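You operate a simulated robot arm through the tools that you are given. There is no shell and no other tool. Be economical: measure what you need, move in short steps, check, and stop when the job is done.

You run a simulated robot arm. Do the job below in one go: nothing can be reset, and whatever is moved stays where it is left.

## Task
Pull the old shim and shim the bracket till the gauge shows no gap.
Fine: free the lock knob first and lock it again at the end. Where these are worked on the way, their far stop is far enough and under half their travel is too little: lock knob.

It is judged by the outcome, as a careful person would: the job done as asked, and still so three seconds after it is handed in. It fails if anything else is knocked over, pushed out of place, dropped, spilled or broken.

## Robot
A 6-joint arm with a two-finger parallel gripper, fixed in place. Base frame: the origin is at the foot of the arm, x ahead of it, y to its left, z up; the work surface is at about z = 0. Readings come in mm, rad, newtons and seconds.
With the tool pointing down near the work surface it reaches from about 140 to 580 mm from the base axis. Its first joint turns from -1.152 to 1.152 rad. Payload 2.1 kg.
The TCP is the grasp point between the finger pads, 30 mm short of the fingertips. In the tool frame z runs along the fingers and y along their closing line. Largest opening 94 mm; finger width 28, thickness 10; the body of the gripper, 50 by 96 mm, starts 55 mm behind the TCP.
Orientation is that of the tool frame in the base frame, as [roll, pitch, yaw] about the fixed x, y, z axes, in that order (R = Rz(yaw) Ry(pitch) Rx(roll)). With the fingers straight down and closing along the base's y, the tool's x points along the base's -x, its y along +y and its z along -z.

## Interface
- The arm moves only by the tool nudge_tool. Its argument "steps" is a list of rows, each an object (a shift or turn left out is 0, a gripper value left out holds the last) with "offset": the shift along the tool's x, y, z in mm, a list of three; "dr": the turn, a rotation vector about the tool's x, y, z in rad, a list of three. In form: [{"offset": [dx, dy, dz], "dr": [rx, ry, rz]}, ...]. A call has 1 to 8 rows; each row shifts and turns the commanded pose from where the row before left it, along the tool's axes as they then stand. "fingers" is the closure, from 0 (fully open) to 1 (shut), set as the call begins (left out, the last holds). Each row takes 0.2 s and may step no farther than 50 mm and 0.15 rad from the row before; otherwise, or with a gripper value out of range, the whole call is refused. Where a pose cannot be reached the arm comes as near as it can. A force on the tool above 70 N (or 10 N above the force at the start of the call, whichever is more), or a blocked arm, ends the call early, and 0.2 s more pass. The fingers move at their own pace (about 72 mm/s each) and stop on an object; they squeeze with about 36 N. The grip force told is the motor's: it shows also when the fingers shut on nothing. Time passes only in rows, and 0.2 s behind the last, so rows that do not move let the fingers close. It gives the time, the measured TCP pose, the force on the tool (base axes), the opening and the grip force at its end, in the units of the frame above (readings bear some noise), with the torque about the TCP (base axes, N m) and any sound that the robot's microphone picked up.
- Cameras (640 x 400 px; columns grow to the right, rows downward): "scene" is fixed at [58.7, -367.4, 499.3]; the picture's right is [0.79, -0.62, 0.00], its down [-0.27, -0.35, -0.90] and it looks along [0.55, 0.71, -0.44] (base axes); focal length 344 px, centre (320, 200). "wrist" rides on the gripper at [76, 14, -102] in the tool frame; the picture's right is [-0.18, 0.98, 0.00], its down [-0.75, -0.14, -0.64] and it looks along [-0.63, -0.12, 0.77] (tool axes); focal length 243 px, centre (320, 200). There is no depth. A picture from a camera that has moved, and an enlarged one, comes with that camera's place and axes in the base frame and with its lens.
- snapshot(camera): a new picture of that camera. It takes no simulated time.
- close_up(camera, box): a new picture of the part [left, top, right, bottom] of that camera's present view, enlarged. It takes no simulated time.
- finish_job(): hands the job in; it is judged then, once.

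Go step by step. Nothing tells you positions but the pictures and the camera data: compare them with the known pose of the tool, close in by small moves and look again before you grip or let go. The budget is 120 turns and 84 pictures, counting those below and the enlarged ones. Unless the task says otherwise, let go and move clear before handing in, and close with one line.

The tools are called after "Call:" as a command line: name --argument value ..., lists and objects as JSON in quotes. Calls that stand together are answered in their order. nudge_tool: Moves the arm, as the interface text tells. Its arguments: {"type":"object","properties":{"steps":{"type":"array"},"fingers":{"type":"number"}},"required":["steps"]} The other tools are called the same way: snapshot (camera) takes a picture; close_up (camera, box) takes an enlarged picture of a part of a camera's view; finish_job () hands the job in.

At the start:

```text
clock: 0.0
position: [347.5, 115.7, 349.8]
orientation: [-3.141, -0.001, -3.141]
wrist_force: [-0.6, -0.1, -0.5]
torque: [-0.03, 0.0, -0.01]
grip_width: 94.0
finger_force: 0.0
```

scene: 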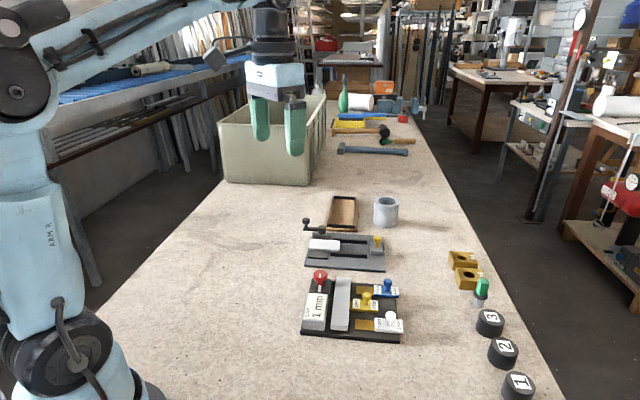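
wrist: 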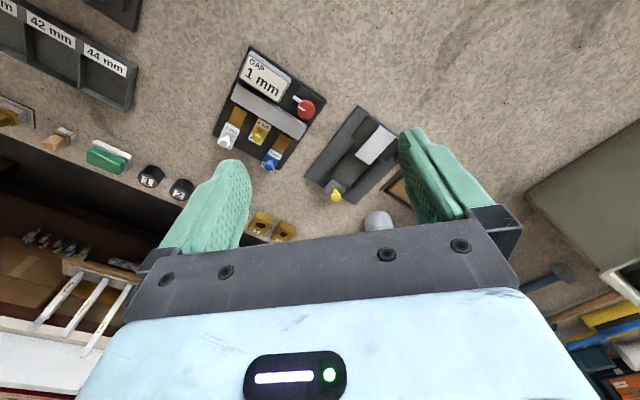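

I see a gauge board with a "GAP 1 mm" display, a red knob and three coloured shims, and another board behind it. I'll enlarge both views to identify the parts.

Call:
close_up --camera "scene" --box '[280, 180, 440, 280]'

Call:
close_up --camera "scene" --box '[280, 255, 440, 355]'

Call:
close_up --camera "wrist" --box '[190, 30, 430, 210]'

Call:
close_up --camera "wrist" --box '[0, 0, 240, 200]'

```text
4.00 times, centred on (360, 230) of scene
camera zoom: at [58.7, -367.4, 499.3], right [0.79, -0.62, 0.0], down [-0.27, -0.35, -0.9], along [0.55, 0.71, -0.44], focal length 1376 px, centre (160, 80)
```

zoom: 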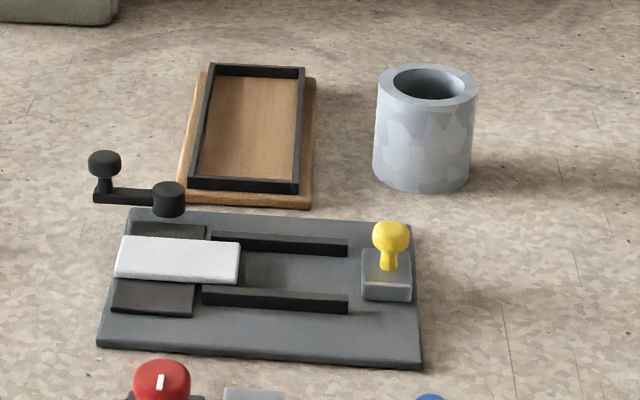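

```text
4.00 times, centred on (360, 305) of scene
camera zoom: at [58.7, -367.4, 499.3], right [0.79, -0.62, 0.0], down [-0.27, -0.35, -0.9], along [0.55, 0.71, -0.44], focal length 1376 px, centre (160, -220)
```

zoom: 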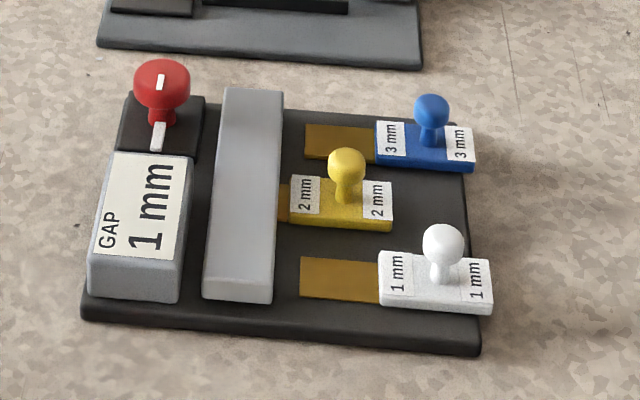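

```text
2.22 times, centred on (310, 120) of wrist
camera zoom: at [270.3, 129.2, 453.7], right [0.18, 0.98, 0.0], down [0.75, -0.14, 0.64], along [0.63, -0.12, -0.77], focal length 539 px, centre (342, 378)
```

zoom: 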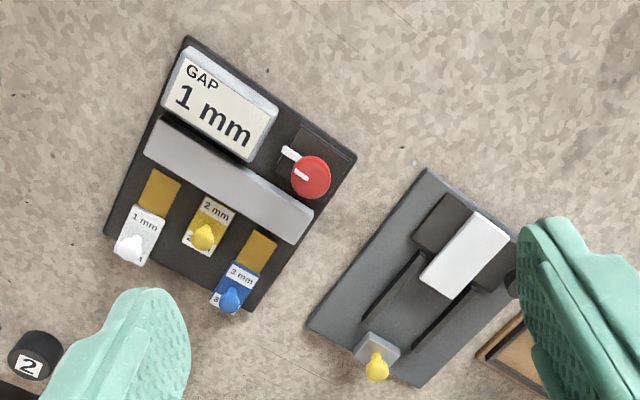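

```text
2.00 times, centred on (120, 100) of wrist
camera zoom: at [270.3, 129.2, 453.7], right [0.18, 0.98, 0.0], down [0.75, -0.14, 0.64], along [0.63, -0.12, -0.77], focal length 485 px, centre (720, 400)
```

zoom: 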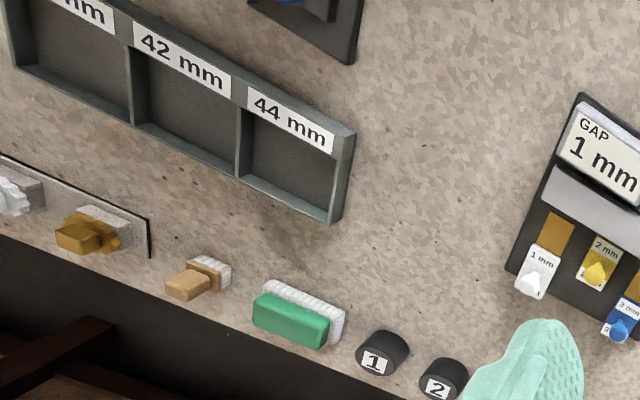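

The middle (yellow, 2 mm) shim is pushed in and the white and blue ones are parked out. The board seems turned about 45°, with the lock knob near (405, 79). I'll move to a closer viewpoint.

Call:
nudge_tool --steps '[{"offset": [16, -28, 35]}, {"offset": [16, -28, 35]}, {"offset": [15, -29, 40]}, {"offset": [0, 0, 30]}]'

Call:
snapshot --camera "wrist"

```text
refused: row 3 steps farther than a row can; nothing moved
```

```text
77 pictures are left
camera wrist: at [270.3, 129.2, 453.7], right [0.18, 0.98, 0.0], down [0.75, -0.14, 0.64], along [0.63, -0.12, -0.77], focal length 243 px, centre (320, 200)
```

wrist: 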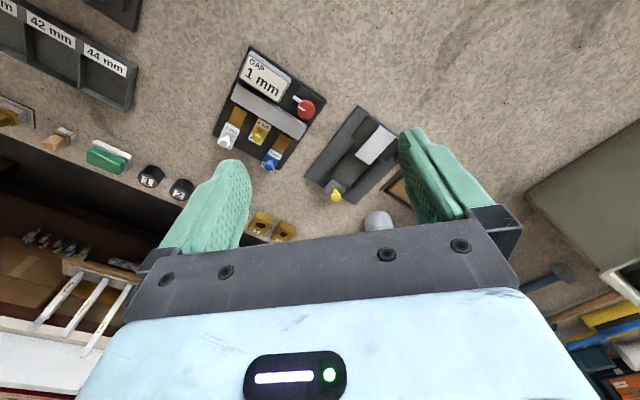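

A row was too long, so nothing moved. I'll repeat the move in shorter steps.

Call:
nudge_tool --steps '[{"offset": [12, -22, 35]}, {"offset": [12, -22, 35]}, {"offset": [12, -22, 35]}, {"offset": [11, -19, 35]}]'

Call:
snapshot --camera "wrist"

```text
clock: 1.0
position: [298.9, 30.9, 209.8]
orientation: [3.141, 0.002, -3.139]
wrist_force: [-0.2, -0.1, -0.1]
torque: [-0.01, 0.02, 0.0]
grip_width: 94.0
finger_force: 0.0
```

```text
76 pictures are left
camera wrist: at [222.3, 44.7, 314.1], right [0.18, 0.98, 0.0], down [0.75, -0.14, 0.64], along [0.63, -0.12, -0.77], focal length 243 px, centre (320, 200)
```

wrist: 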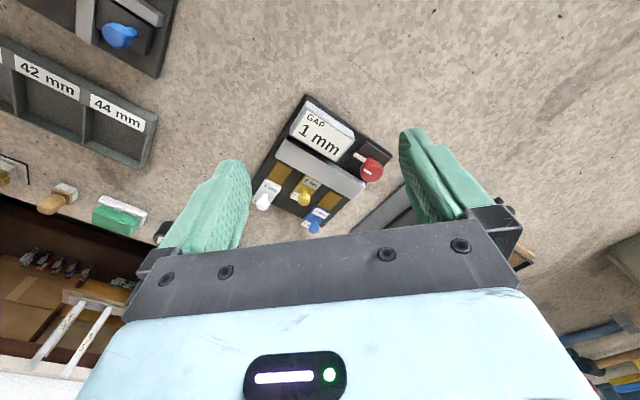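

Call:
close_up --camera "wrist" --box '[240, 90, 400, 240]'

Call:
close_up --camera "scene" --box '[295, 262, 345, 302]'

```text
2.67 times, centred on (320, 165) of wrist
camera zoom: at [222.3, 44.7, 314.1], right [0.18, 0.98, 0.0], down [0.75, -0.14, 0.64], along [0.63, -0.12, -0.77], focal length 647 px, centre (320, 293)
```

zoom: 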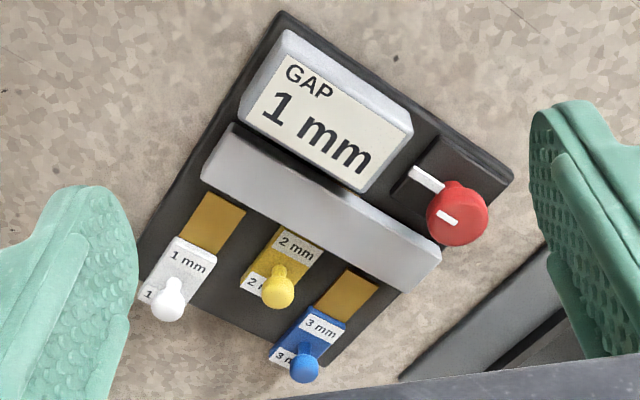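

```text
10.00 times, centred on (320, 282) of scene
camera zoom: at [58.7, -367.4, 499.3], right [0.79, -0.62, 0.0], down [-0.27, -0.35, -0.9], along [0.55, 0.71, -0.44], focal length 3439 px, centre (320, -620)
```

zoom: 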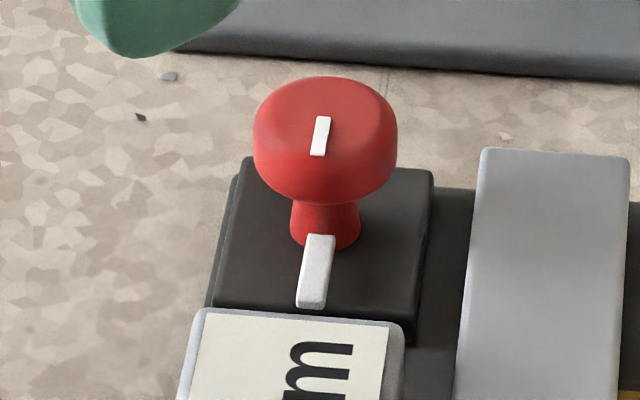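

The lock knob is a red ~29 mm head on a stem near (400, 73), top about z 55. Its mark points along the bar at the white index. I'll move above it with the fingers part closed and check.

Call:
nudge_tool --fingers 0.4 --steps '[{"offset": [-30, 13, 25]}, {"offset": [-30, 13, 25]}, {"offset": [-30, 13, 25]}, {"offset": [-11, 3.5, 15]}]'

Call:
snapshot --camera "wrist"

Call:
close_up --camera "scene" --box '[270, 222, 400, 302]'

```text
clock: 2.0
position: [401.1, 74.6, 122.4]
orientation: [-3.141, 0.0, -3.141]
wrist_force: [0.2, -0.6, 0.0]
torque: [-0.05, 0.01, 0.0]
grip_width: 56.4
finger_force: 0.1
```

```text
73 pictures are left
camera wrist: at [324.7, 88.5, 224.3], right [0.18, 0.98, 0.0], down [0.75, -0.14, 0.64], along [0.63, -0.12, -0.77], focal length 243 px, centre (320, 200)
```

wrist: 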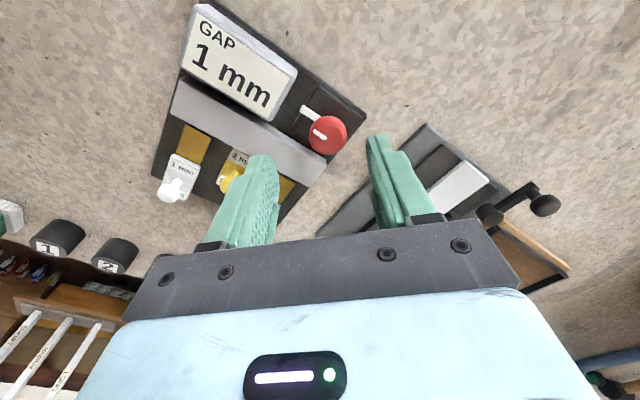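

```text
4.92 times, centred on (335, 262) of scene
camera zoom: at [58.7, -367.4, 499.3], right [0.79, -0.62, 0.0], down [-0.27, -0.35, -0.9], along [0.55, 0.71, -0.44], focal length 1693 px, centre (246, -105)
```

zoom: 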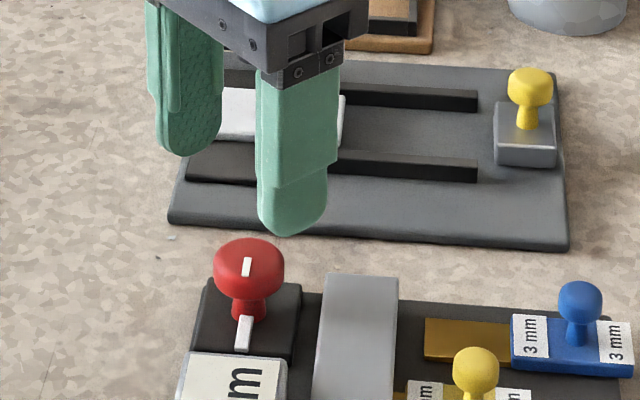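

The knob is now measured at about (402, 77.5). I'll shift slightly, go down so the fingertips straddle the head, and look.

Call:
nudge_tool --steps '[{"offset": [-1, 3, 20]}, {"offset": [0, 0, 20]}, {"offset": [0, 0, 11]}]'

Call:
close_up --camera "wrist" --box '[200, 60, 440, 240]'

Call:
close_up --camera "scene" --box '[280, 242, 360, 302]'

```text
clock: 2.8
position: [402.7, 74.9, 70.0]
orientation: [3.141, -0.001, -3.141]
wrist_force: [-0.2, 0.3, -0.3]
torque: [0.0, -0.01, 0.01]
grip_width: 56.4
finger_force: 0.0
```

```text
2.22 times, centred on (320, 150) of wrist
camera zoom: at [325.8, 89.5, 173.2], right [0.18, 0.98, 0.0], down [0.75, -0.14, 0.64], along [0.63, -0.12, -0.77], focal length 539 px, centre (320, 311)
```

zoom: 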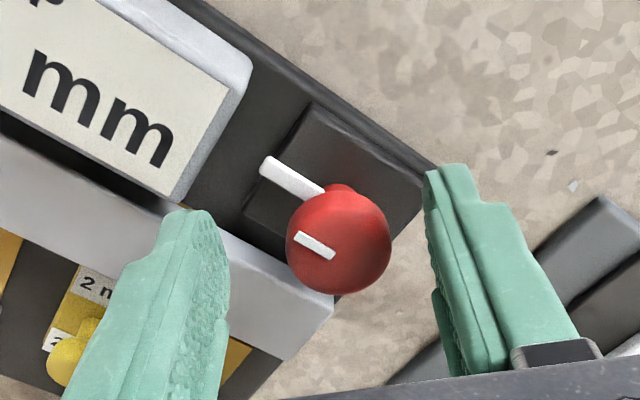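

```text
6.67 times, centred on (320, 272) of scene
camera zoom: at [58.7, -367.4, 499.3], right [0.79, -0.62, 0.0], down [-0.27, -0.35, -0.9], along [0.55, 0.71, -0.44], focal length 2292 px, centre (320, -280)
```

zoom: 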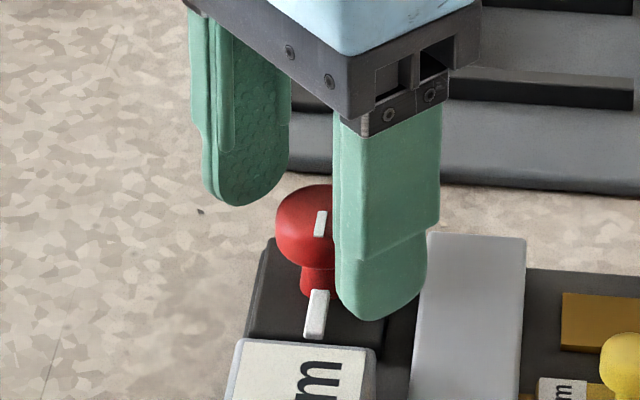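

The head centre is about (405.5, 79). I'll centre on it, then close the fingers.

Call:
nudge_tool --steps '[{"offset": [-3.3, 3.7, 0]}, {"offset": [0, 0, 0]}]'

Call:
nudge_tool --fingers 1.0 --steps '[{"offset": [0, 0, 0]}, {"offset": [0, 0, 0]}, {"offset": [0, 0, 0]}]'

Call:
close_up --camera "wrist" --box '[200, 60, 440, 240]'

Call:
close_up --camera "scene" --box '[280, 242, 360, 302]'

```text
clock: 3.4
position: [405.5, 79.4, 69.9]
orientation: [3.141, 0.0, 3.141]
wrist_force: [0.3, -0.3, -1.0]
torque: [0.0, 0.0, 0.01]
grip_width: 56.2
finger_force: 0.0
```

```text
clock: 4.2
position: [405.3, 80.3, 70.8]
orientation: [-3.142, -0.001, -3.139]
wrist_force: [0.4, 1.0, 0.0]
torque: [-0.03, 0.04, 0.02]
grip_width: 29.0
finger_force: 44.6
```

```text
2.22 times, centred on (320, 150) of wrist
camera zoom: at [329.4, 93.4, 173.6], right [0.18, 0.98, 0.0], down [0.75, -0.14, 0.64], along [0.63, -0.12, -0.77], focal length 539 px, centre (320, 311)
```

zoom: 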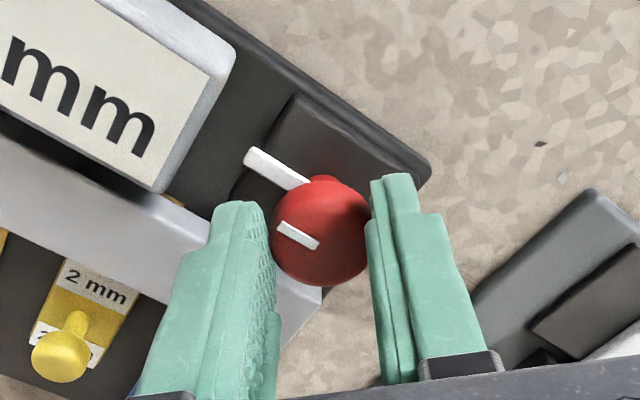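

```text
6.67 times, centred on (320, 272) of scene
camera zoom: at [58.7, -367.4, 499.3], right [0.79, -0.62, 0.0], down [-0.27, -0.35, -0.9], along [0.55, 0.71, -0.44], focal length 2292 px, centre (320, -280)
```

zoom: 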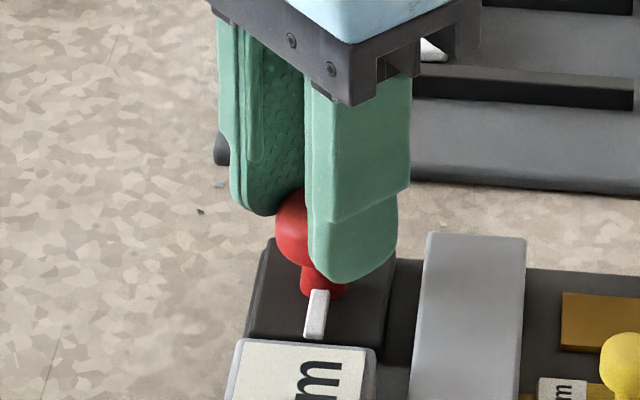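

The knob is gripped at 29 mm, matching the head. I'll try a small counter-clockwise turn and watch torque, sound and the mark.

Call:
nudge_tool --steps '[{"dr": [0, 0, -0.1]}, {"dr": [0, 0, -0.1]}]'

Call:
close_up --camera "wrist" --box '[200, 60, 440, 240]'

```text
clock: 4.8
position: [405.2, 79.6, 70.4]
orientation: [-3.14, 0.002, -2.94]
wrist_force: [8.9, -6.6, 16.9]
torque: [-0.06, 0.4, -0.08]
grip_width: 28.6
finger_force: 44.9
```

```text
2.22 times, centred on (320, 150) of wrist
camera zoom: at [327.9, 77.4, 173.5], right [-0.02, 1.0, 0.0], down [0.77, 0.01, 0.64], along [0.64, 0.01, -0.77], focal length 539 px, centre (320, 311)
```

zoom: 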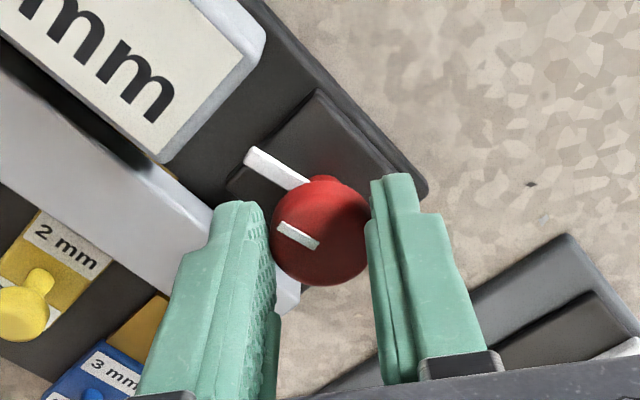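

The pointer and mark turned with the gripper and the resisting torque is small, so counter-clockwise moves it. I'll go on.

Call:
nudge_tool --steps '[{"dr": [0, 0, -0.12]}, {"dr": [0, 0, -0.12]}, {"dr": [0, 0, -0.12]}]'

Call:
close_up --camera "scene" --box '[280, 242, 360, 302]'

```text
clock: 5.6
position: [406.8, 77.1, 70.3]
orientation: [-3.133, 0.0, -2.581]
wrist_force: [12.6, -24.2, 39.7]
torque: [-0.08, -1.45, -0.17]
grip_width: 28.8
finger_force: 45.2
```

```text
6.67 times, centred on (320, 272) of scene
camera zoom: at [58.5, -367.5, 499.3], right [0.79, -0.62, 0.0], down [-0.27, -0.35, -0.9], along [0.56, 0.71, -0.44], focal length 2292 px, centre (320, -280)
```

zoom: 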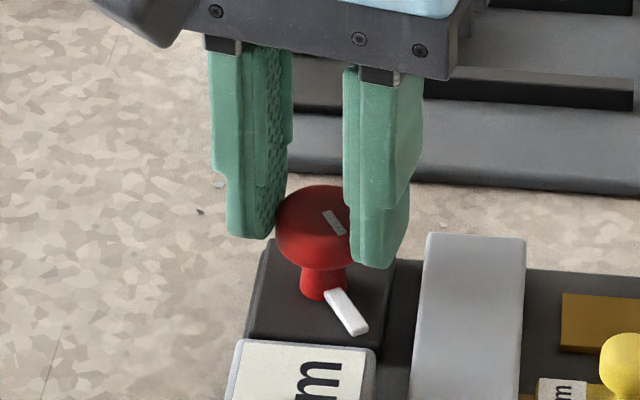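

The knob has turned about 30°, but side and upward forces have built up from poor centring. I'll release and check centring.

Call:
nudge_tool --fingers 0.5 --steps '[{"offset": [0, 0, 0]}, {"offset": [0, 0, 0]}]'

Call:
close_up --camera "wrist" --box '[200, 60, 440, 240]'

Call:
close_up --camera "scene" --box '[280, 242, 360, 302]'

```text
clock: 6.2
position: [404.8, 80.5, 69.4]
orientation: [3.139, -0.001, -2.58]
wrist_force: [-0.3, 0.8, 0.8]
torque: [0.0, 0.02, -0.01]
grip_width: 47.2
finger_force: 0.0
```

```text
2.22 times, centred on (320, 150) of wrist
camera zoom: at [332.7, 51.4, 172.8], right [-0.37, 0.93, 0.0], down [0.71, 0.28, 0.64], along [0.6, 0.24, -0.77], focal length 539 px, centre (320, 311)
```

zoom: 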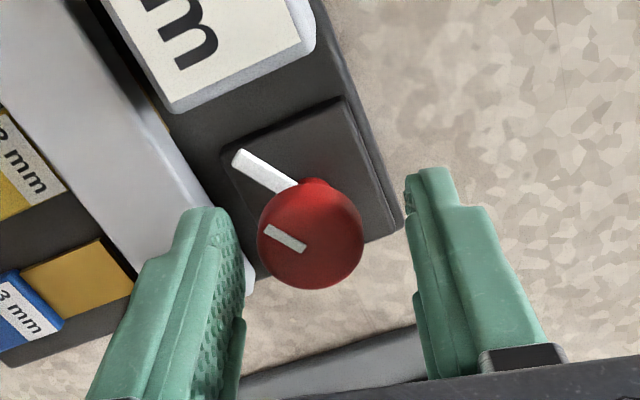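

```text
6.67 times, centred on (320, 272) of scene
camera zoom: at [58.7, -367.4, 499.3], right [0.79, -0.62, 0.0], down [-0.27, -0.35, -0.9], along [0.55, 0.71, -0.44], focal length 2292 px, centre (320, -280)
```

zoom: 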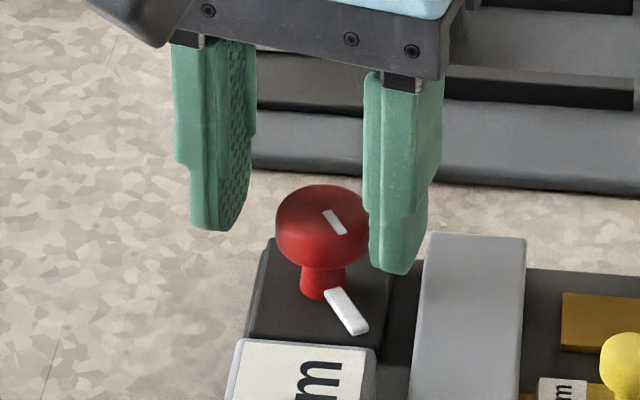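

The head is off by about 2.5 mm in the closing direction. I'll recentre, lower slightly, regrip and turn on.

Call:
nudge_tool --steps '[{"offset": [-1.4, -2.7, 2]}, {"offset": [0, 0, 0]}]'

Call:
nudge_tool --fingers 1.0 --steps '[{"offset": [0, 0, 0]}, {"offset": [0, 0, 0]}, {"dr": [0, 0, -0.12]}, {"dr": [0, 0, -0.12]}]'

```text
clock: 6.8
position: [408.0, 77.7, 67.5]
orientation: [-3.14, 0.001, -2.582]
wrist_force: [-0.2, -0.4, 0.0]
torque: [0.02, 0.03, 0.0]
grip_width: 47.0
finger_force: 0.1
```

```text
clock: 7.8
position: [407.6, 77.4, 67.7]
orientation: [-3.14, 0.0, -2.34]
wrist_force: [2.3, -4.9, 17.2]
torque: [0.19, 0.02, -0.05]
grip_width: 29.4
finger_force: 45.1
```

Lateral force is now low; an upward push grows with turning, as if the knob rises a little. I'll continue with a slight lift per row.

Call:
nudge_tool --steps '[{"offset": [0, 0, -0.4], "dr": [0, 0, -0.12]}, {"offset": [0, 0, -0.4], "dr": [0, 0, -0.12]}, {"offset": [0, 0, -0.4], "dr": [0, 0, -0.12]}]'

Call:
close_up --camera "scene" --box '[280, 242, 360, 302]'

```text
clock: 8.6
position: [410.1, 77.9, 68.3]
orientation: [-3.136, 0.0, -1.979]
wrist_force: [20.6, -9.9, -41.2]
torque: [-0.42, -0.38, -0.1]
grip_width: 29.1
finger_force: 44.3
```

```text
6.67 times, centred on (320, 272) of scene
camera zoom: at [58.9, -367.4, 499.3], right [0.79, -0.62, 0.0], down [-0.27, -0.35, -0.9], along [0.55, 0.71, -0.44], focal length 2292 px, centre (320, -280)
```

zoom: 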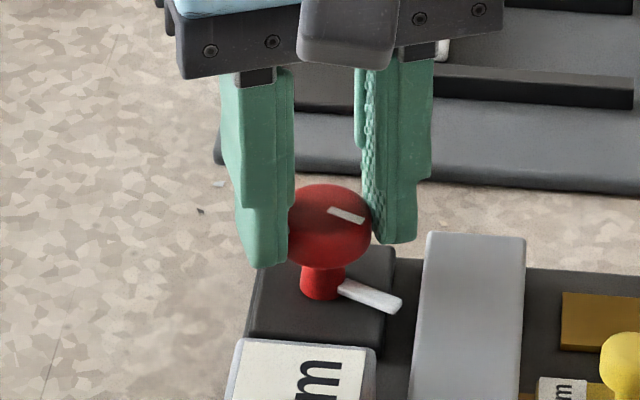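

The lift was too much, since the knob does not rise. I'll release and check centring again.

Call:
nudge_tool --fingers 0.5 --steps '[{"offset": [0, 0, 0.8]}, {"offset": [0, 0, 0]}]'

Call:
close_up --camera "wrist" --box '[200, 60, 440, 240]'

```text
clock: 9.2
position: [408.0, 77.6, 68.5]
orientation: [3.141, 0.002, -1.979]
wrist_force: [-0.8, -0.6, -0.2]
torque: [0.01, 0.01, 0.0]
grip_width: 47.1
finger_force: 0.1
```

```text
2.22 times, centred on (320, 150) of wrist
camera zoom: at [363.4, 13.3, 171.3], right [-0.83, 0.56, 0.0], down [0.43, 0.63, 0.64], along [0.36, 0.53, -0.77], focal length 539 px, centre (320, 311)
```

zoom: 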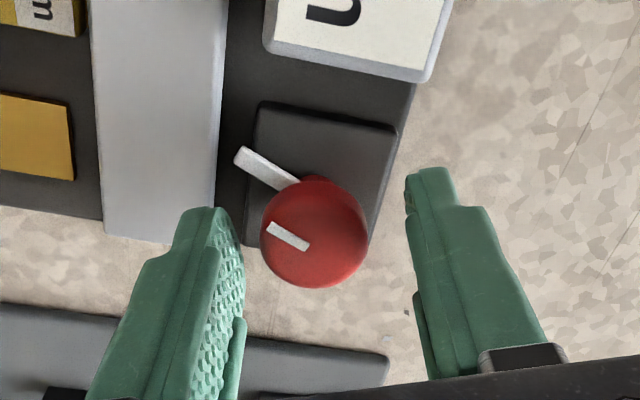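

The knob is about 2 mm off along the closing line. I'll recentre, regrip and continue turning.

Call:
nudge_tool --steps '[{"offset": [0, -2.2, 0]}, {"offset": [0, 0, 0]}]'

Call:
nudge_tool --fingers 1.0 --steps '[{"offset": [0, 0, 0]}, {"offset": [0, 0, 0]}, {"dr": [0, 0, -0.12]}, {"dr": [0, 0, -0.12]}]'

Call:
nudge_tool --steps '[{"dr": [0, 0, -0.1]}, {"dr": [0, 0, -0.1]}]'

Call:
close_up --camera "wrist" --box '[200, 60, 440, 240]'

```text
clock: 9.8
position: [408.5, 76.5, 68.7]
orientation: [3.141, -0.001, -1.98]
wrist_force: [-0.5, 0.3, 0.0]
torque: [-0.01, -0.02, 0.02]
grip_width: 46.7
finger_force: 0.0
```

```text
clock: 10.8
position: [410.5, 76.2, 67.7]
orientation: [3.141, 0.0, -1.738]
wrist_force: [-5.0, -0.1, -1.9]
torque: [0.17, -0.2, -0.02]
grip_width: 29.1
finger_force: 45.2
```

```text
clock: 11.4
position: [410.3, 77.0, 67.3]
orientation: [-3.14, 0.0, -1.54]
wrist_force: [0.2, 1.4, 0.0]
torque: [0.07, 0.12, -0.64]
grip_width: 29.3
finger_force: 45.3
```

```text
2.22 times, centred on (320, 150) of wrist
camera zoom: at [397.8, -0.3, 170.8], right [-0.99, 0.15, 0.0], down [0.12, 0.76, 0.64], along [0.1, 0.63, -0.77], focal length 539 px, centre (320, 311)
```

zoom: 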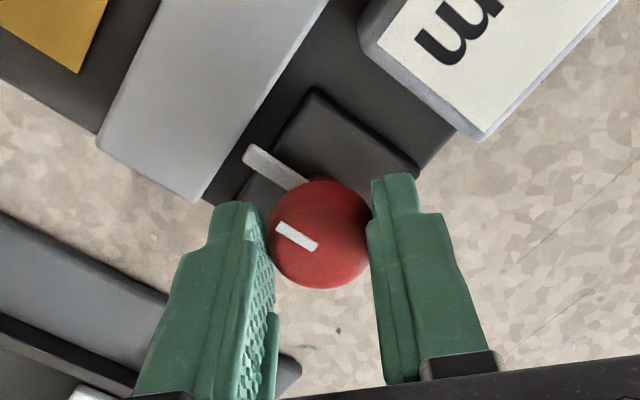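

The torque jumped to 0.64 Nm at a total turn of 90°, so the knob is at its free stop. I'll release, rise, and turn the tool to close along the bar direction on the way to the yellow shim.

Call:
nudge_tool --fingers 0.5 --steps '[{"offset": [0, 0, 0]}, {"offset": [0, 0, 0]}, {"offset": [0, 0, -30]}, {"offset": [0, 0, -40]}]'

Call:
nudge_tool --steps '[{"dr": [0, 0, -0.126]}, {"dr": [0, 0, -0.126]}, {"dr": [0, 0, -0.126]}, {"dr": [0, 0, -0.126]}, {"dr": [0, 0, -0.126]}, {"dr": [0, 0, -0.126]}]'

Call:
snapshot --camera "scene"

Call:
snapshot --camera "wrist"

```text
clock: 12.4
position: [409.1, 77.5, 139.6]
orientation: [-3.141, 0.001, -1.54]
wrist_force: [0.8, -0.1, -0.7]
torque: [-0.01, -0.02, -0.01]
grip_width: 47.1
finger_force: 0.0
```

```text
clock: 13.8
position: [409.9, 77.3, 137.8]
orientation: [3.141, 0.001, -0.779]
wrist_force: [-0.9, -0.3, -0.1]
torque: [0.0, 0.02, -0.02]
grip_width: 46.8
finger_force: 0.0
```

```text
60 pictures are left
```

scene: 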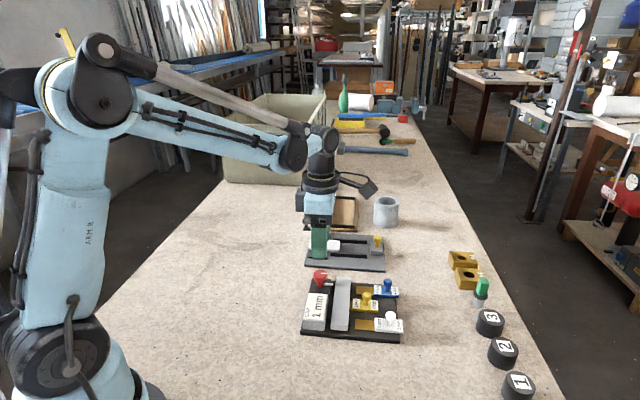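

```text
59 pictures are left
camera wrist: at [453.4, 13.6, 241.3], right [-0.82, -0.57, 0.0], down [-0.44, 0.63, 0.64], along [-0.36, 0.53, -0.77], focal length 243 px, centre (320, 200)
```

wrist: 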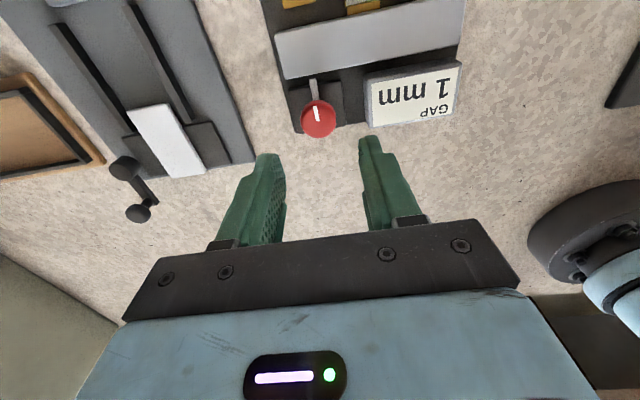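

The tool is aligned with the bar. I'll move over the yellow shim's knob, near (441, -18).

Call:
nudge_tool --steps '[{"offset": [30, 15, 0]}, {"offset": [30, 15, 0]}, {"offset": [28.8, 15.7, 10]}, {"offset": [0, 0, 8]}]'

Call:
snapshot --camera "wrist"

Call:
close_up --camera "scene" --box '[280, 235, 440, 335]'

```text
clock: 14.8
position: [439.9, -17.7, 119.8]
orientation: [3.14, 0.0, -0.785]
wrist_force: [0.2, 0.7, -0.1]
torque: [0.0, -0.01, -0.02]
grip_width: 46.8
finger_force: 0.0
```

```text
58 pictures are left
camera wrist: at [484.0, -82.4, 223.2], right [-0.82, -0.57, 0.0], down [-0.43, 0.63, 0.64], along [-0.36, 0.53, -0.77], focal length 243 px, centre (320, 200)
```

wrist: 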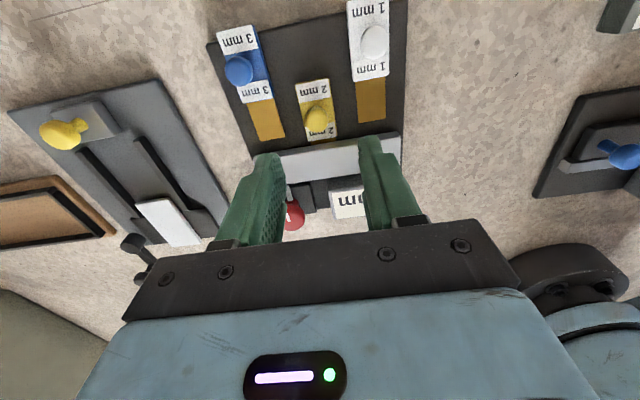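

```text
4.00 times, centred on (360, 285) of scene
camera zoom: at [58.7, -367.5, 499.3], right [0.79, -0.62, 0.0], down [-0.27, -0.35, -0.9], along [0.55, 0.71, -0.44], focal length 1376 px, centre (160, -140)
```

zoom: 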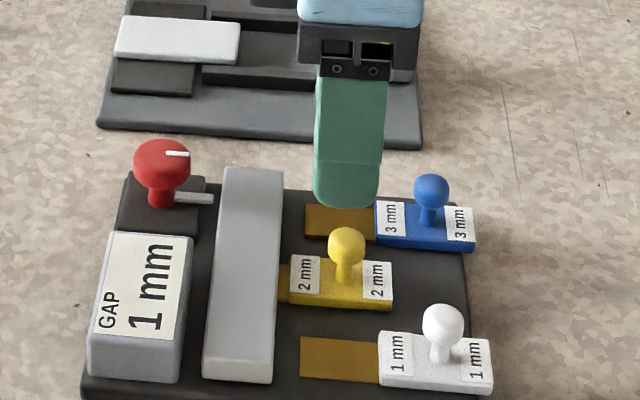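

The yellow knob is measured at about (446, -21), ball centre near z 42. I'll move over it and descend so the fingertips straddle the ball.

Call:
nudge_tool --steps '[{"offset": [6.4, -2.1, 20]}, {"offset": [0, 0, 20]}, {"offset": [0, 0, 10]}]'

Call:
close_up --camera "wrist" --box '[200, 60, 440, 240]'

Call:
close_up --camera "scene" --box '[300, 260, 420, 340]'

```text
clock: 15.6
position: [447.4, -21.5, 69.4]
orientation: [3.141, 0.0, -0.783]
wrist_force: [0.5, -0.2, 0.1]
torque: [-0.01, 0.01, -0.02]
grip_width: 47.1
finger_force: 0.0
```

```text
2.22 times, centred on (320, 150) of wrist
camera zoom: at [490.1, -85.4, 173.3], right [-0.82, -0.57, 0.0], down [-0.43, 0.63, 0.64], along [-0.36, 0.53, -0.77], focal length 539 px, centre (320, 311)
```

zoom: 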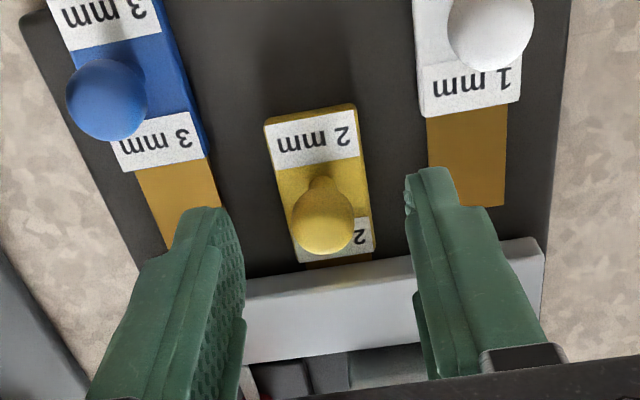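

```text
5.00 times, centred on (360, 300) of scene
camera zoom: at [58.7, -367.5, 499.3], right [0.79, -0.62, 0.0], down [-0.27, -0.35, -0.9], along [0.55, 0.71, -0.44], focal length 1719 px, centre (120, -300)
```

zoom: 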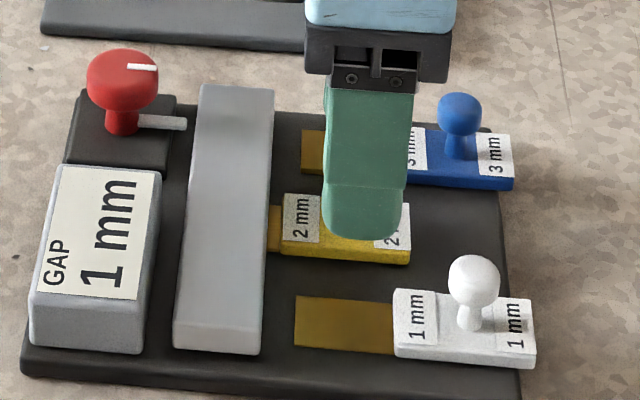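

Well centred. I'll go down 9 mm more and grip the yellow knob.

Call:
nudge_tool --steps '[{"offset": [0, 0, 9]}, {"offset": [0, 0, 0]}]'

Call:
nudge_tool --fingers 1.0 --steps '[{"offset": [0, 0, 0]}, {"offset": [0, 0, 0]}, {"offset": [0, 0, 0]}]'

Call:
close_up --camera "wrist" --box '[200, 60, 440, 240]'

```text
clock: 16.2
position: [446.1, -20.9, 60.5]
orientation: [-3.141, -0.001, -0.783]
wrist_force: [0.1, 0.6, -0.6]
torque: [-0.02, 0.0, 0.02]
grip_width: 47.0
finger_force: 0.0
```

```text
clock: 17.0
position: [446.4, -21.9, 61.0]
orientation: [3.141, 0.0, -0.784]
wrist_force: [-3.2, -3.1, -3.0]
torque: [-0.08, 0.11, 0.0]
grip_width: 17.4
finger_force: 44.5
```

```text
2.22 times, centred on (320, 150) of wrist
camera zoom: at [490.0, -85.8, 163.8], right [-0.82, -0.57, 0.0], down [-0.43, 0.63, 0.64], along [-0.36, 0.53, -0.77], focal length 539 px, centre (320, 311)
```

zoom: 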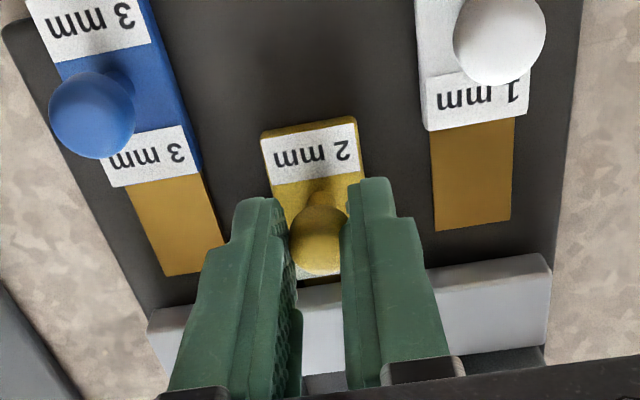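

Gripped firmly at 17 mm. I'll pull outward along tool +x in short steps and watch the force.

Call:
nudge_tool --steps '[{"offset": [5, 0, 0]}, {"offset": [5, 0, 0]}, {"offset": [5, 0, 0]}]'

Call:
close_up --camera "scene" --box '[290, 260, 410, 340]'

```text
clock: 17.8
position: [456.2, -31.6, 59.7]
orientation: [3.139, -0.001, -0.782]
wrist_force: [-8.3, -6.5, -20.4]
torque: [-0.2, 0.15, 0.03]
grip_width: 17.2
finger_force: 44.7
```

```text
5.00 times, centred on (350, 300) of scene
camera zoom: at [58.8, -367.5, 499.3], right [0.79, -0.62, 0.0], down [-0.27, -0.35, -0.9], along [0.55, 0.71, -0.44], focal length 1719 px, centre (170, -300)
```

zoom: 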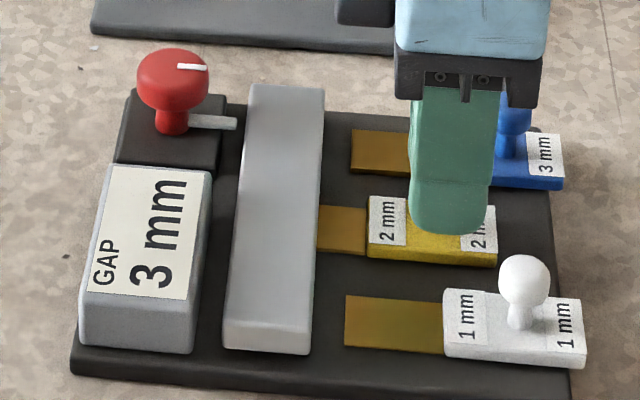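

It slid and the gauge now reads 3 mm, so the 3 mm (blue) shim is the one needed. I'll keep pulling the yellow to its parked position.

Call:
nudge_tool --steps '[{"offset": [6, 0, 0.4]}, {"offset": [6, 0, 0]}, {"offset": [6, 0, 0]}]'

Call:
nudge_tool --steps '[{"offset": [4, 0, 0]}, {"offset": [3, 0, 0]}]'

Call:
close_up --camera "scene" --box '[290, 260, 410, 340]'

Call:
close_up --camera "wrist" --box '[200, 60, 440, 240]'

```text
clock: 18.6
position: [469.0, -45.7, 60.1]
orientation: [-3.142, -0.001, -0.784]
wrist_force: [-10.6, -9.7, 24.0]
torque: [-0.17, 0.51, 0.01]
grip_width: 17.3
finger_force: 44.7
```

```text
clock: 19.2
position: [474.3, -50.8, 59.7]
orientation: [3.14, -0.001, -0.784]
wrist_force: [-10.1, -9.0, 43.3]
torque: [-0.08, 0.51, 0.04]
grip_width: 17.3
finger_force: 45.0
```

```text
5.00 times, centred on (350, 300) of scene
camera zoom: at [58.5, -367.4, 499.4], right [0.79, -0.62, 0.0], down [-0.27, -0.35, -0.9], along [0.56, 0.71, -0.44], focal length 1719 px, centre (170, -300)
```

zoom: 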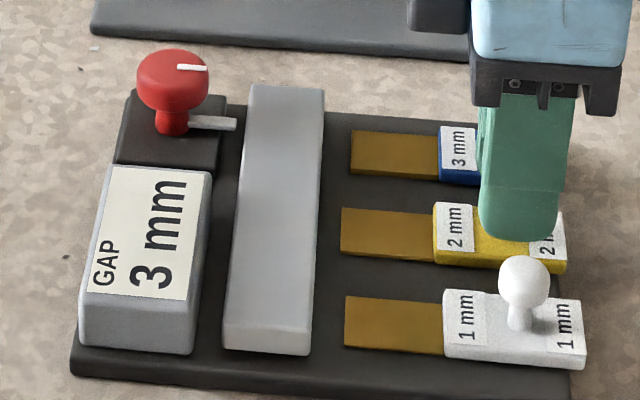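

```text
2.22 times, centred on (320, 150) of wrist
camera zoom: at [518.3, -114.2, 163.7], right [-0.82, -0.57, 0.0], down [-0.43, 0.63, 0.64], along [-0.36, 0.53, -0.77], focal length 539 px, centre (320, 311)
```

zoom: 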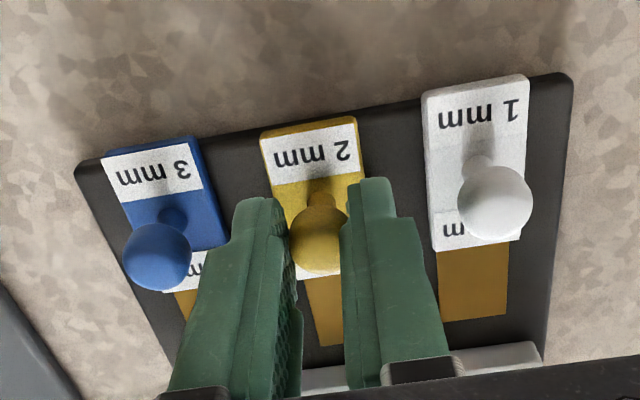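

Nearly aligned with the other parked shims. I'll relieve the vertical push and pull the last few millimetres gently.

Call:
nudge_tool --steps '[{"offset": [0, 0, -0.6]}, {"offset": [1.5, 0, 0]}, {"offset": [1.5, 0, 0]}]'

Call:
close_up --camera "wrist" --box '[200, 60, 440, 240]'

```text
clock: 20.0
position: [476.5, -52.8, 59.1]
orientation: [3.139, -0.002, -0.787]
wrist_force: [-15.2, -13.8, 19.0]
torque: [-0.23, 0.48, 0.01]
grip_width: 17.1
finger_force: 45.4
```

```text
2.22 times, centred on (320, 150) of wrist
camera zoom: at [520.4, -115.8, 163.7], right [-0.82, -0.57, 0.0], down [-0.43, 0.63, 0.64], along [-0.36, 0.53, -0.77], focal length 539 px, centre (320, 311)
```

zoom: 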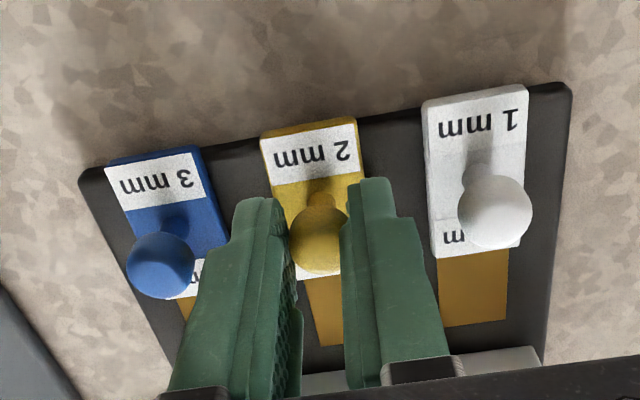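

The yellow shim is out and aligned with the others. I'll release with a small opening, rise, and move over the blue knob near (508, -20).

Call:
nudge_tool --fingers 0.65 --steps '[{"offset": [0, 0, 0]}, {"offset": [0, 0, 0]}, {"offset": [0, 0, -20]}, {"offset": [0, 0, -20]}]'

Call:
nudge_tool --steps '[{"offset": [0, -22.5, 0]}, {"offset": [0, -22.5, 0]}]'

Call:
close_up --camera "wrist" --box '[200, 60, 440, 240]'

Call:
close_up --camera "scene" --box '[290, 260, 410, 340]'

```text
clock: 21.0
position: [476.4, -51.7, 99.7]
orientation: [-3.141, 0.0, -0.783]
wrist_force: [-0.2, 0.0, 0.0]
torque: [-0.01, 0.0, 0.02]
grip_width: 32.9
finger_force: 0.0
```

```text
clock: 21.6
position: [509.2, -19.2, 100.7]
orientation: [-3.14, -0.001, -0.784]
wrist_force: [0.2, -0.5, 0.0]
torque: [0.02, -0.01, 0.0]
grip_width: 32.7
finger_force: 0.0
```

```text
2.22 times, centred on (320, 150) of wrist
camera zoom: at [553.8, -83.0, 204.0], right [-0.82, -0.57, 0.0], down [-0.43, 0.63, 0.64], along [-0.36, 0.53, -0.77], focal length 539 px, centre (320, 311)
```

zoom: 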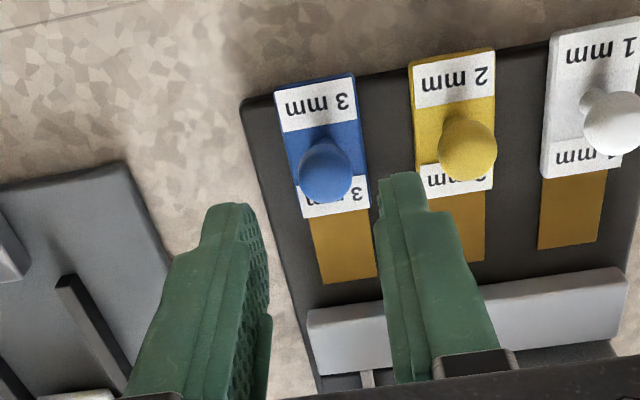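

```text
5.00 times, centred on (350, 300) of scene
camera zoom: at [58.7, -367.5, 499.3], right [0.79, -0.62, 0.0], down [-0.27, -0.35, -0.9], along [0.55, 0.71, -0.44], focal length 1719 px, centre (170, -300)
```

zoom: 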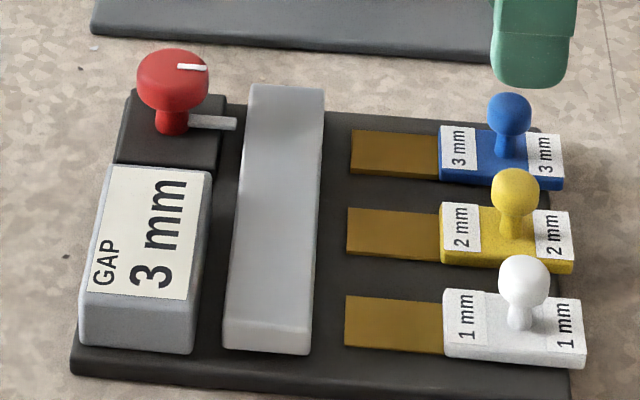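

Almost centred on the blue knob. I'll make a small correction, descend and check.

Call:
nudge_tool --steps '[{"offset": [0.8, 1.5, 10]}, {"offset": [0, 0, 10]}, {"offset": [0, 0, 11]}]'

Call:
close_up --camera "wrist" --box '[200, 60, 440, 240]'

```text
clock: 22.4
position: [508.1, -22.5, 69.9]
orientation: [3.141, 0.001, -0.784]
wrist_force: [-0.1, -1.1, 0.8]
torque: [0.02, -0.01, -0.01]
grip_width: 32.8
finger_force: 0.1
```

```text
2.22 times, centred on (320, 150) of wrist
camera zoom: at [552.2, -85.4, 173.3], right [-0.82, -0.57, 0.0], down [-0.43, 0.63, 0.64], along [-0.36, 0.53, -0.77], focal length 539 px, centre (320, 311)
```

zoom: 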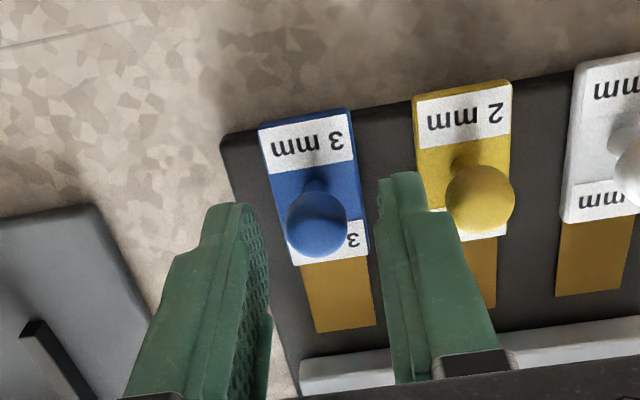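

Centred on the blue knob. I'll lower 9 mm and grip.

Call:
nudge_tool --steps '[{"offset": [0, -0.8, 9]}, {"offset": [0, 0, 0]}]'

Call:
nudge_tool --fingers 1.0 --steps '[{"offset": [0, 0, 0]}, {"offset": [0, 0, 0]}, {"offset": [0, 0, 0]}]'

Call:
nudge_tool --steps '[{"offset": [-5, 0, 0]}, {"offset": [-5, 0, 0]}, {"offset": [-5, 0, 0]}]'

Call:
close_up --camera "scene" --box '[290, 260, 410, 340]'

```text
clock: 23.0
position: [508.8, -20.4, 61.7]
orientation: [3.14, 0.0, -0.783]
wrist_force: [-0.1, 0.2, 0.3]
torque: [0.0, -0.04, -0.01]
grip_width: 33.1
finger_force: 0.1
```

```text
clock: 23.8
position: [510.2, -19.5, 61.4]
orientation: [-3.14, 0.0, -0.782]
wrist_force: [6.0, 4.7, -5.3]
torque: [0.01, -0.23, 0.01]
grip_width: 17.2
finger_force: 45.2
```

```text
clock: 24.6
position: [499.2, -8.1, 60.9]
orientation: [-3.141, -0.001, -0.785]
wrist_force: [6.0, 5.0, -6.8]
torque: [0.09, -0.23, -0.05]
grip_width: 17.1
finger_force: 45.2
```

```text
5.00 times, centred on (350, 300) of scene
camera zoom: at [58.8, -367.5, 499.3], right [0.79, -0.62, 0.0], down [-0.27, -0.35, -0.9], along [0.55, 0.71, -0.44], focal length 1719 px, centre (170, -300)
```

zoom: 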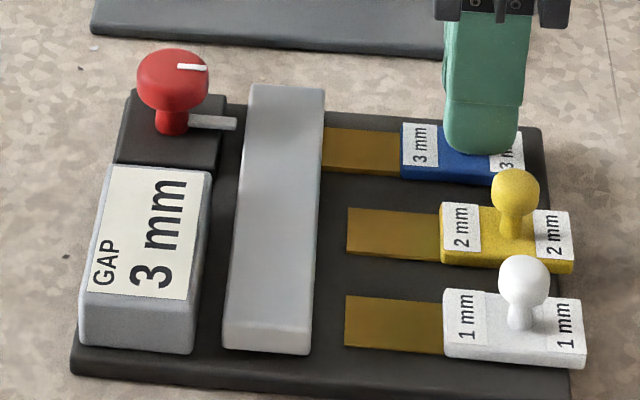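

Blue slides in easily; the brass tongue is entering under the bracket. I'll push further towards a full 43 mm of travel.

Call:
nudge_tool --steps '[{"offset": [-6, 0, 0]}, {"offset": [-6, 0, 0]}, {"offset": [-6, 0, 0]}]'

Call:
nudge_tool --steps '[{"offset": [-4, 0, 0]}, {"offset": [-4, 0, 0]}]'

Call:
close_up --camera "scene" --box '[290, 260, 410, 340]'

```text
clock: 25.4
position: [484.9, 5.1, 61.4]
orientation: [-3.141, 0.0, -0.783]
wrist_force: [11.2, 9.6, -3.5]
torque: [0.28, -0.31, -0.02]
grip_width: 17.4
finger_force: 44.5
```

```text
clock: 26.0
position: [479.2, 9.1, 60.4]
orientation: [-3.14, -0.001, -0.784]
wrist_force: [12.1, 11.4, -17.7]
torque: [0.31, -0.3, -0.04]
grip_width: 17.5
finger_force: 44.9
```

```text
5.00 times, centred on (350, 300) of scene
camera zoom: at [58.8, -367.5, 499.3], right [0.79, -0.62, 0.0], down [-0.27, -0.35, -0.9], along [0.55, 0.71, -0.44], focal length 1719 px, centre (170, -300)
```

zoom: 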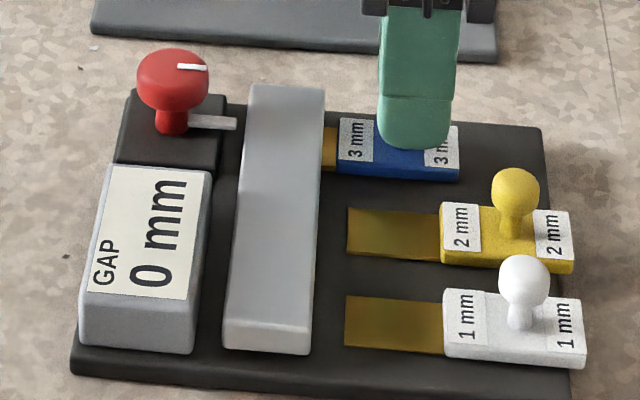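

The gauge reads 0 mm. I'll push gently another 2 mm to seat it like the old one was, then release and rise.

Call:
nudge_tool --steps '[{"offset": [-1, 0, 0.3]}, {"offset": [-1, 0, 0]}]'

Call:
nudge_tool --fingers 0.65 --steps '[{"offset": [0, 0, 0]}, {"offset": [0, 0, 0]}, {"offset": [0, 0, -20]}, {"offset": [0, 0, -30]}, {"offset": [0, 0, -20]}]'

Call:
close_up --camera "scene" --box '[290, 260, 410, 340]'

```text
clock: 26.6
position: [478.4, 11.9, 60.8]
orientation: [-3.139, -0.001, -0.785]
wrist_force: [15.0, 14.4, -12.9]
torque: [0.51, -0.23, -0.01]
grip_width: 17.3
finger_force: 44.5
```

```text
clock: 27.8
position: [478.6, 10.6, 131.2]
orientation: [-3.141, 0.0, -0.783]
wrist_force: [-0.1, -0.2, 0.1]
torque: [0.01, 0.0, -0.02]
grip_width: 33.0
finger_force: 0.0
```

```text
5.00 times, centred on (350, 300) of scene
camera zoom: at [58.7, -367.4, 499.3], right [0.79, -0.62, 0.0], down [-0.27, -0.35, -0.9], along [0.55, 0.71, -0.44], focal length 1719 px, centre (170, -300)
```

zoom: 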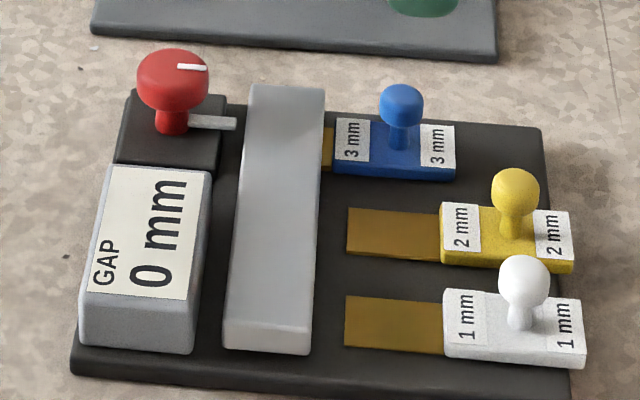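

Blue is seated and the gauge reads 0 mm. Next I'll return over the lock knob at about (409, 77) to turn it back clockwise.

Call:
nudge_tool --fingers 0.57 --steps '[{"offset": [-32, 0.7, 0]}, {"offset": [-32, 0.7, 0]}, {"offset": [-32, 0.7, 0]}, {"offset": [0, 0, 20]}]'

Call:
close_up --camera "wrist" --box '[200, 60, 440, 240]'

```text
clock: 28.8
position: [409.1, 75.5, 110.9]
orientation: [-3.141, 0.0, -0.781]
wrist_force: [0.4, -0.7, -0.1]
torque: [0.01, -0.05, 0.0]
grip_width: 40.5
finger_force: 0.1
```

```text
2.22 times, centred on (320, 150) of wrist
camera zoom: at [452.9, 11.1, 214.1], right [-0.82, -0.57, 0.0], down [-0.43, 0.63, 0.64], along [-0.36, 0.53, -0.77], focal length 539 px, centre (320, 311)
```

zoom: 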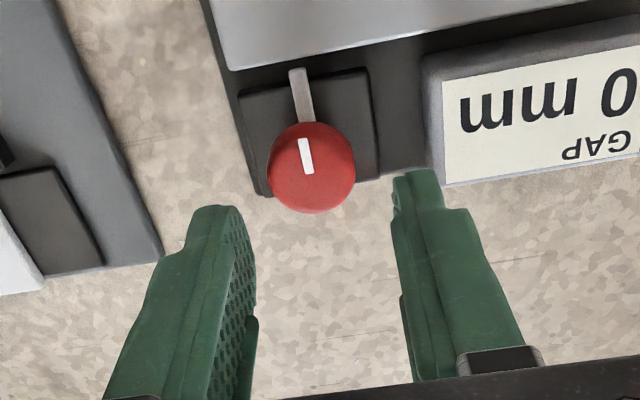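

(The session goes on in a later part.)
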